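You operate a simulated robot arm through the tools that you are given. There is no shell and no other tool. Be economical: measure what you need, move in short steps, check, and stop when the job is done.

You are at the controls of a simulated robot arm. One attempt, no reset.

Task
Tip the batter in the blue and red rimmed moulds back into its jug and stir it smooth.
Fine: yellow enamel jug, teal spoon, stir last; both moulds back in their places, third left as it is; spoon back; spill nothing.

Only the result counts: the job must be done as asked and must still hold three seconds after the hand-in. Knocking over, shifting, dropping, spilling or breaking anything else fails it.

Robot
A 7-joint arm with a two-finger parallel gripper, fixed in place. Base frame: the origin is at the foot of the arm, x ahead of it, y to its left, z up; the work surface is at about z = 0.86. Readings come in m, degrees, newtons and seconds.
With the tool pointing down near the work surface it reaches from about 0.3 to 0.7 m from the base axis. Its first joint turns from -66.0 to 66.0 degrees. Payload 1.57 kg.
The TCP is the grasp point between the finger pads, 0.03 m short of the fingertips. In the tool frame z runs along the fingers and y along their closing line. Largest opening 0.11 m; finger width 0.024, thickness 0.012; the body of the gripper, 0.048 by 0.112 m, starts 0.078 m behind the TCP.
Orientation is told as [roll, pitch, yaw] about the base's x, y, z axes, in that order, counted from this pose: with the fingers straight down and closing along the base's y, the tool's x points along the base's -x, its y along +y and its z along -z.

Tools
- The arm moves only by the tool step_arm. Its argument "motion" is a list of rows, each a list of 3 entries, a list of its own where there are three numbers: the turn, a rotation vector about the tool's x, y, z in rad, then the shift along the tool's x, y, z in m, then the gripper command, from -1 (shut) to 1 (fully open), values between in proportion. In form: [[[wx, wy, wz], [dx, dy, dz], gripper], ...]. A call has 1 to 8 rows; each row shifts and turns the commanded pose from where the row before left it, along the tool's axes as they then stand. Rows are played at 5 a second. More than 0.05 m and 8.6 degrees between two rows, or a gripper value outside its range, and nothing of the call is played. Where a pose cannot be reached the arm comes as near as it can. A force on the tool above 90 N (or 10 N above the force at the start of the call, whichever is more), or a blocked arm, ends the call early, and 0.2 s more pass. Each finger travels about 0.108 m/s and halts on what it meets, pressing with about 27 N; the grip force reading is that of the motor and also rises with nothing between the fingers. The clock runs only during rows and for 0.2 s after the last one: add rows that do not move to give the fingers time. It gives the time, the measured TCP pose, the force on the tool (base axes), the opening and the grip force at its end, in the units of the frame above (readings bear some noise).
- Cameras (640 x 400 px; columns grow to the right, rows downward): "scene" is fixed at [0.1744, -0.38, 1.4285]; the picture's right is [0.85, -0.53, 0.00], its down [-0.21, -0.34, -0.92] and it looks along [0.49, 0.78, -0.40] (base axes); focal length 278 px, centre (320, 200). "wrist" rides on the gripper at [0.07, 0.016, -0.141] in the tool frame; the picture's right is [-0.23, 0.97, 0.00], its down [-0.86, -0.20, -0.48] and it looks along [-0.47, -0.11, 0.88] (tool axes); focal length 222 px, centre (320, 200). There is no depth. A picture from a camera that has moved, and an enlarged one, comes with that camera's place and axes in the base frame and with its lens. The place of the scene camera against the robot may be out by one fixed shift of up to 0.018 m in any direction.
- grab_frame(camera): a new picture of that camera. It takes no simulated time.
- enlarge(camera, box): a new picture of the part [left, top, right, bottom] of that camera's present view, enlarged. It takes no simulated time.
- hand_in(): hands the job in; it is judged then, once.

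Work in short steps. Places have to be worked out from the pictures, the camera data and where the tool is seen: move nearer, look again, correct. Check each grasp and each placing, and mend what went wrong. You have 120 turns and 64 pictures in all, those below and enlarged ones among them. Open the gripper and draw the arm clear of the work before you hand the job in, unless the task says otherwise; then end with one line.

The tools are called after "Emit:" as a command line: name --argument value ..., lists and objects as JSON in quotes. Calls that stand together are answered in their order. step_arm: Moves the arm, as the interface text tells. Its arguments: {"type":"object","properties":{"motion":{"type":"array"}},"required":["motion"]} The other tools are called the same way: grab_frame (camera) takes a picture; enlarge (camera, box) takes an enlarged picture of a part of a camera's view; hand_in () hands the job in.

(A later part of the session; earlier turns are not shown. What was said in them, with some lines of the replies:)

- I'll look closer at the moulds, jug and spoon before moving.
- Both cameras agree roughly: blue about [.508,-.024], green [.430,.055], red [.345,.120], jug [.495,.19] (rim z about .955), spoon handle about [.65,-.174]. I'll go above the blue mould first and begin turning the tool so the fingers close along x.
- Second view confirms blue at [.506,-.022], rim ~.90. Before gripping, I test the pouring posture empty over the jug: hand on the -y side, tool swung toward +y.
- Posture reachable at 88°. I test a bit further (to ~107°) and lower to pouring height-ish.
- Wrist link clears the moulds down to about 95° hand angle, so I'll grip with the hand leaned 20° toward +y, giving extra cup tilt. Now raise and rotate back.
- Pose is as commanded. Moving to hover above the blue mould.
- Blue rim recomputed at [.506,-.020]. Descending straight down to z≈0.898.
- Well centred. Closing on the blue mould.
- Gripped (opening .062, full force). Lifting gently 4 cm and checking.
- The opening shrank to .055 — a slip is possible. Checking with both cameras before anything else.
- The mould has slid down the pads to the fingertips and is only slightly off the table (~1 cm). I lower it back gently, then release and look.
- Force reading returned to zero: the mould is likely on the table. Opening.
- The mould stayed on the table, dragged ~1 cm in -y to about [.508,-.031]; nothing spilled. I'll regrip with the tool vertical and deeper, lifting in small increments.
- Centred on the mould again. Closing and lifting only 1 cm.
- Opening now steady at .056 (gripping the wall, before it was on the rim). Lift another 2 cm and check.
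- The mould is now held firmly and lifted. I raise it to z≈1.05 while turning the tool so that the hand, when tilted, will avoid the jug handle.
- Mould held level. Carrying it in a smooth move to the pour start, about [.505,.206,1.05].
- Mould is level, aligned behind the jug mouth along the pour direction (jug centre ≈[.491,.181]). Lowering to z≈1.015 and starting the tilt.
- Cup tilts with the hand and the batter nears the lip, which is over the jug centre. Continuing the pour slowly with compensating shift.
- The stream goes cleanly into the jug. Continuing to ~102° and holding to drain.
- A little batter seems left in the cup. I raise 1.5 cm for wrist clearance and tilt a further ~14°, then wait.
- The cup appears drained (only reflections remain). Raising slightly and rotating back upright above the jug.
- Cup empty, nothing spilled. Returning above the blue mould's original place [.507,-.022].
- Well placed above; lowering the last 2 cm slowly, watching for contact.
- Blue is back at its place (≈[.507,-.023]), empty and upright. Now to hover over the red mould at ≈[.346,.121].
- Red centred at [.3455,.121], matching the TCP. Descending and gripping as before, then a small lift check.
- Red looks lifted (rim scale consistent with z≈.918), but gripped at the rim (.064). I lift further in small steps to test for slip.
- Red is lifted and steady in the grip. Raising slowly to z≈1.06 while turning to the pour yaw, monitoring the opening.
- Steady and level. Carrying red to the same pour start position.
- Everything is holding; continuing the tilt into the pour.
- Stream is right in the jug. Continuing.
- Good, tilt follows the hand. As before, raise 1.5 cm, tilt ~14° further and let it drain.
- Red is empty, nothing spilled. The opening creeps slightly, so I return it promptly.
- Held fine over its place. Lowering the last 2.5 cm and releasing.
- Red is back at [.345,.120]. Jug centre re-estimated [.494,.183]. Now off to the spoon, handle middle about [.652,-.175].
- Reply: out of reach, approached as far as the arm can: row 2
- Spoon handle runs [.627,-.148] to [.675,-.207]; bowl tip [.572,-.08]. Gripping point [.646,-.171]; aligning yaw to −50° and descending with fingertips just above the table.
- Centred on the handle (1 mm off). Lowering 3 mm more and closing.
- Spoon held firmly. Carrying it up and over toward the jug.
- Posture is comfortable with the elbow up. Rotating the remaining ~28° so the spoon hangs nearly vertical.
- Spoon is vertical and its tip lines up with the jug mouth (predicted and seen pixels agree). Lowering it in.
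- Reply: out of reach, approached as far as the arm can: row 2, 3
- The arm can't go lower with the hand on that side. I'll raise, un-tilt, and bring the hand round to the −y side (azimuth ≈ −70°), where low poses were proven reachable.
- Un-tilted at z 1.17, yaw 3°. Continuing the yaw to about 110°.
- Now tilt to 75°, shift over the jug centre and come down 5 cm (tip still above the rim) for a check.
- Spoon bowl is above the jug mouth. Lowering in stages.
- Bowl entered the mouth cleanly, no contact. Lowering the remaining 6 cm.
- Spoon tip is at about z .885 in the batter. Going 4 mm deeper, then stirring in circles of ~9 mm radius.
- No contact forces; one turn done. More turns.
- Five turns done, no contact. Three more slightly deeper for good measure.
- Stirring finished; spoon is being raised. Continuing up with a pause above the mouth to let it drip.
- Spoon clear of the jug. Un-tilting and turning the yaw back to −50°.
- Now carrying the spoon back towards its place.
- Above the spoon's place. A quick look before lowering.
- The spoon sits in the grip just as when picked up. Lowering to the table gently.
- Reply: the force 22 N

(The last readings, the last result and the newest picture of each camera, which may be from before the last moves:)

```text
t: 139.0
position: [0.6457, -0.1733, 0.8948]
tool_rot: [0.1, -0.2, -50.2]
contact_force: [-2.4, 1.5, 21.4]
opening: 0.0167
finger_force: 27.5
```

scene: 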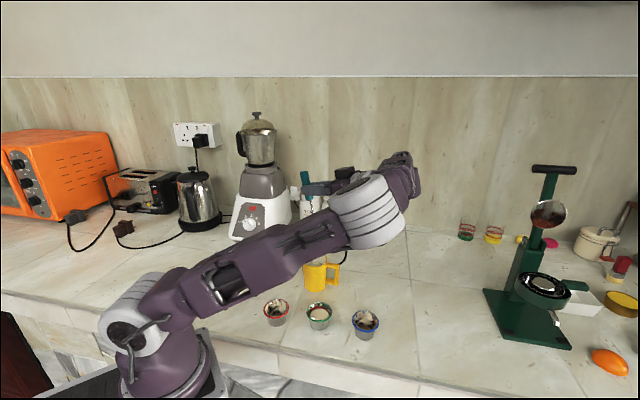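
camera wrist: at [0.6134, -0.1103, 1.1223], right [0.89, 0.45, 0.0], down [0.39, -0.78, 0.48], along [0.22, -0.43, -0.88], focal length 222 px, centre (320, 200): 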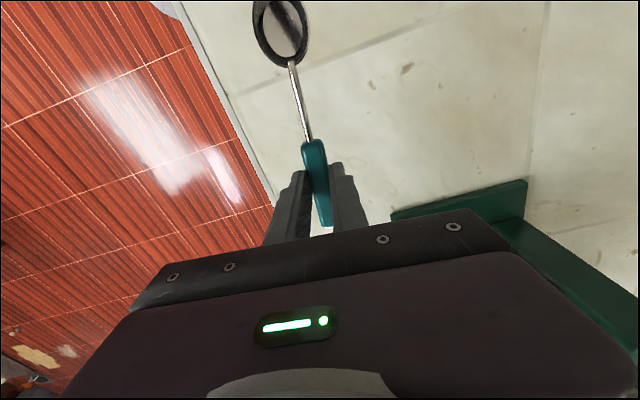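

The table is touched. Releasing slowly and withdrawing upward.

Emit:
step_arm --motion '[[[0, 0, 0], [0, 0, -0.001], -1], [[0, 0, 0], [0, 0, 0], -0.4], [[0, 0, 0], [0, 0, 0], 0.0], [[0, 0, 0], [0, 0, 0], 0.0], [[0, 0, 0], [0, 0, -0.02], 0.0], [[0, 0, 0], [0, 0, -0.03], 0.0], [[0, 0, 0], [0, 0, -0.03], 0.0], [[0, 0, 0], [0.03, 0, -0.03], 0.0]]'

Emit:
step_arm --motion '[[[0, 0, 0], [0.035, -0.02, -0.03], 0.0], [[0, 0, 0], [0.035, -0.02, -0.03], 0.0], [[0, 0, 0], [0.035, -0.02, -0.03], 0.0], [[0, 0, 0], [0.03, -0.03, -0.03], 0.0], [[0, 0, 0], [0, -0.03, -0.03], 0.0], [[0, 0, 0], [0, 0, -0.03], 0.0], [[0, 0, 0], [0, 0, 0], 0.0]]'

Emit:
grab_frame --camera "scene"

Emit:
enlarge --camera "scene" --box '[250, 240, 490, 370]'

```text
t: 140.8
position: [0.6258, -0.1501, 1.0048]
tool_rot: [0.1, -0.1, -50.1]
contact_force: [-0.5, -0.2, -0.1]
opening: 0.055
finger_force: 0.1
```

```text
refused: row 1 steps farther than a row can; nothing moved
```

```text
4 pictures are left
```

scene: 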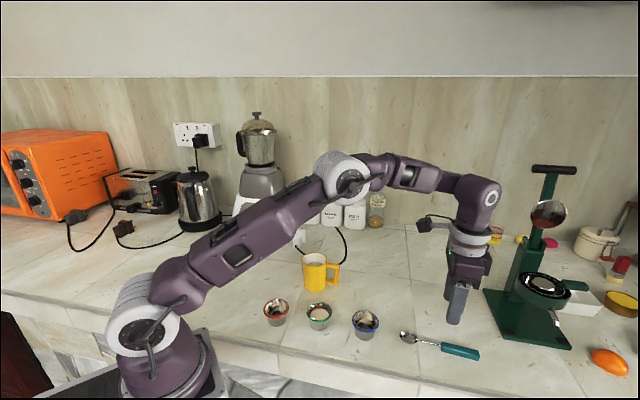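

```text
2.67 times, centred on (370, 305) of scene
camera zoom: at [0.1744, -0.38, 1.4285], right [0.85, -0.53, 0.0], down [-0.21, -0.34, -0.92], along [0.49, 0.78, -0.4], focal length 741 px, centre (187, -80)
```

zoom: 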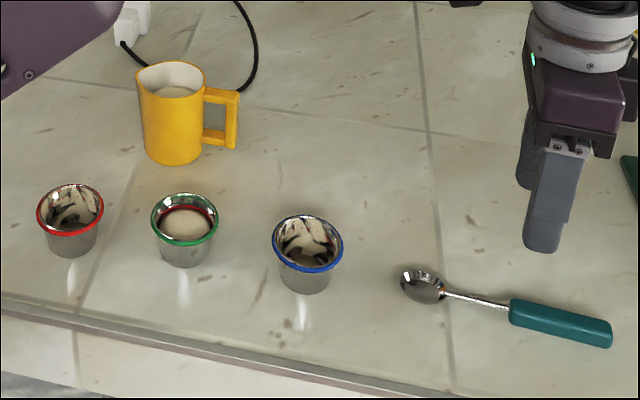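

All is in place: spoon back, moulds back and empty, green untouched, no spill, jug filled. Opening fully and drawing the arm up and back.

Emit:
step_arm --motion '[[[0, 0, 0], [0.025, -0.01, -0.03], 1], [[0, 0, 0], [0.025, -0.01, -0.03], 1], [[0, 0, 0], [0.025, -0.01, -0.03], 1], [[0, 0, 0], [0.02, -0.02, -0.03], 1], [[0, 0, 0], [0.0, -0.03, -0.03], 1], [[0, 0, 0], [0, -0.02, -0.03], 1], [[0, 0, 0], [0, 0, 0], 1], [[0, 0, 0], [0, 0, 0], 1]]'

Emit:
enlarge --camera "scene" --box '[250, 240, 490, 370]'

```text
t: 142.6
position: [0.4858, -0.141, 1.1852]
tool_rot: [0.0, 0.0, -50.2]
contact_force: [-0.6, 0.7, 0.3]
opening: 0.1103
finger_force: 0.0
```

```text
2.67 times, centred on (370, 305) of scene
camera zoom: at [0.1744, -0.38, 1.4285], right [0.85, -0.53, 0.0], down [-0.21, -0.34, -0.92], along [0.49, 0.78, -0.4], focal length 741 px, centre (187, -80)
```

zoom: 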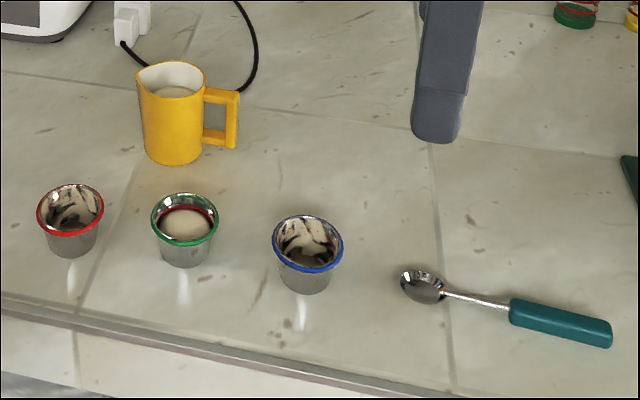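

One closer look at the emptied moulds before handing in.

Emit:
enlarge --camera "scene" --box '[345, 300, 385, 345]'

```text
8.89 times, centred on (365, 322) of scene
camera zoom: at [0.1744, -0.38, 1.4285], right [0.85, -0.53, 0.0], down [-0.21, -0.34, -0.92], along [0.49, 0.78, -0.4], focal length 2470 px, centre (-80, -889)
```

zoom: 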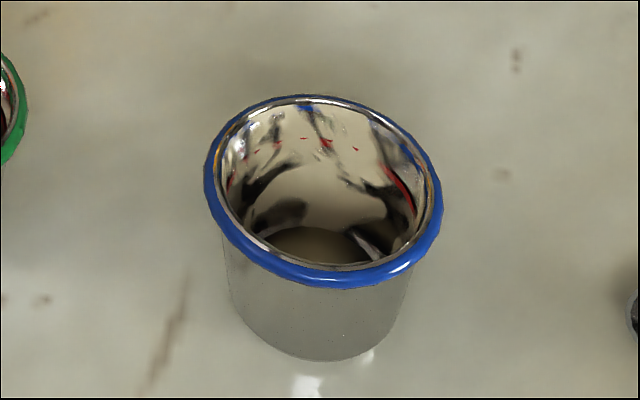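

The mould is empty; what shows inside is only reflections. Handing in.

Emit:
hand_in

```text
The job is handed in.
```

I tipped the batter from the blue and red rimmed moulds back into the yellow jug and stirred it last with the teal spoon; both moulds and the spoon are back in their places, the green mould was left alone, and the pictures show no spills.
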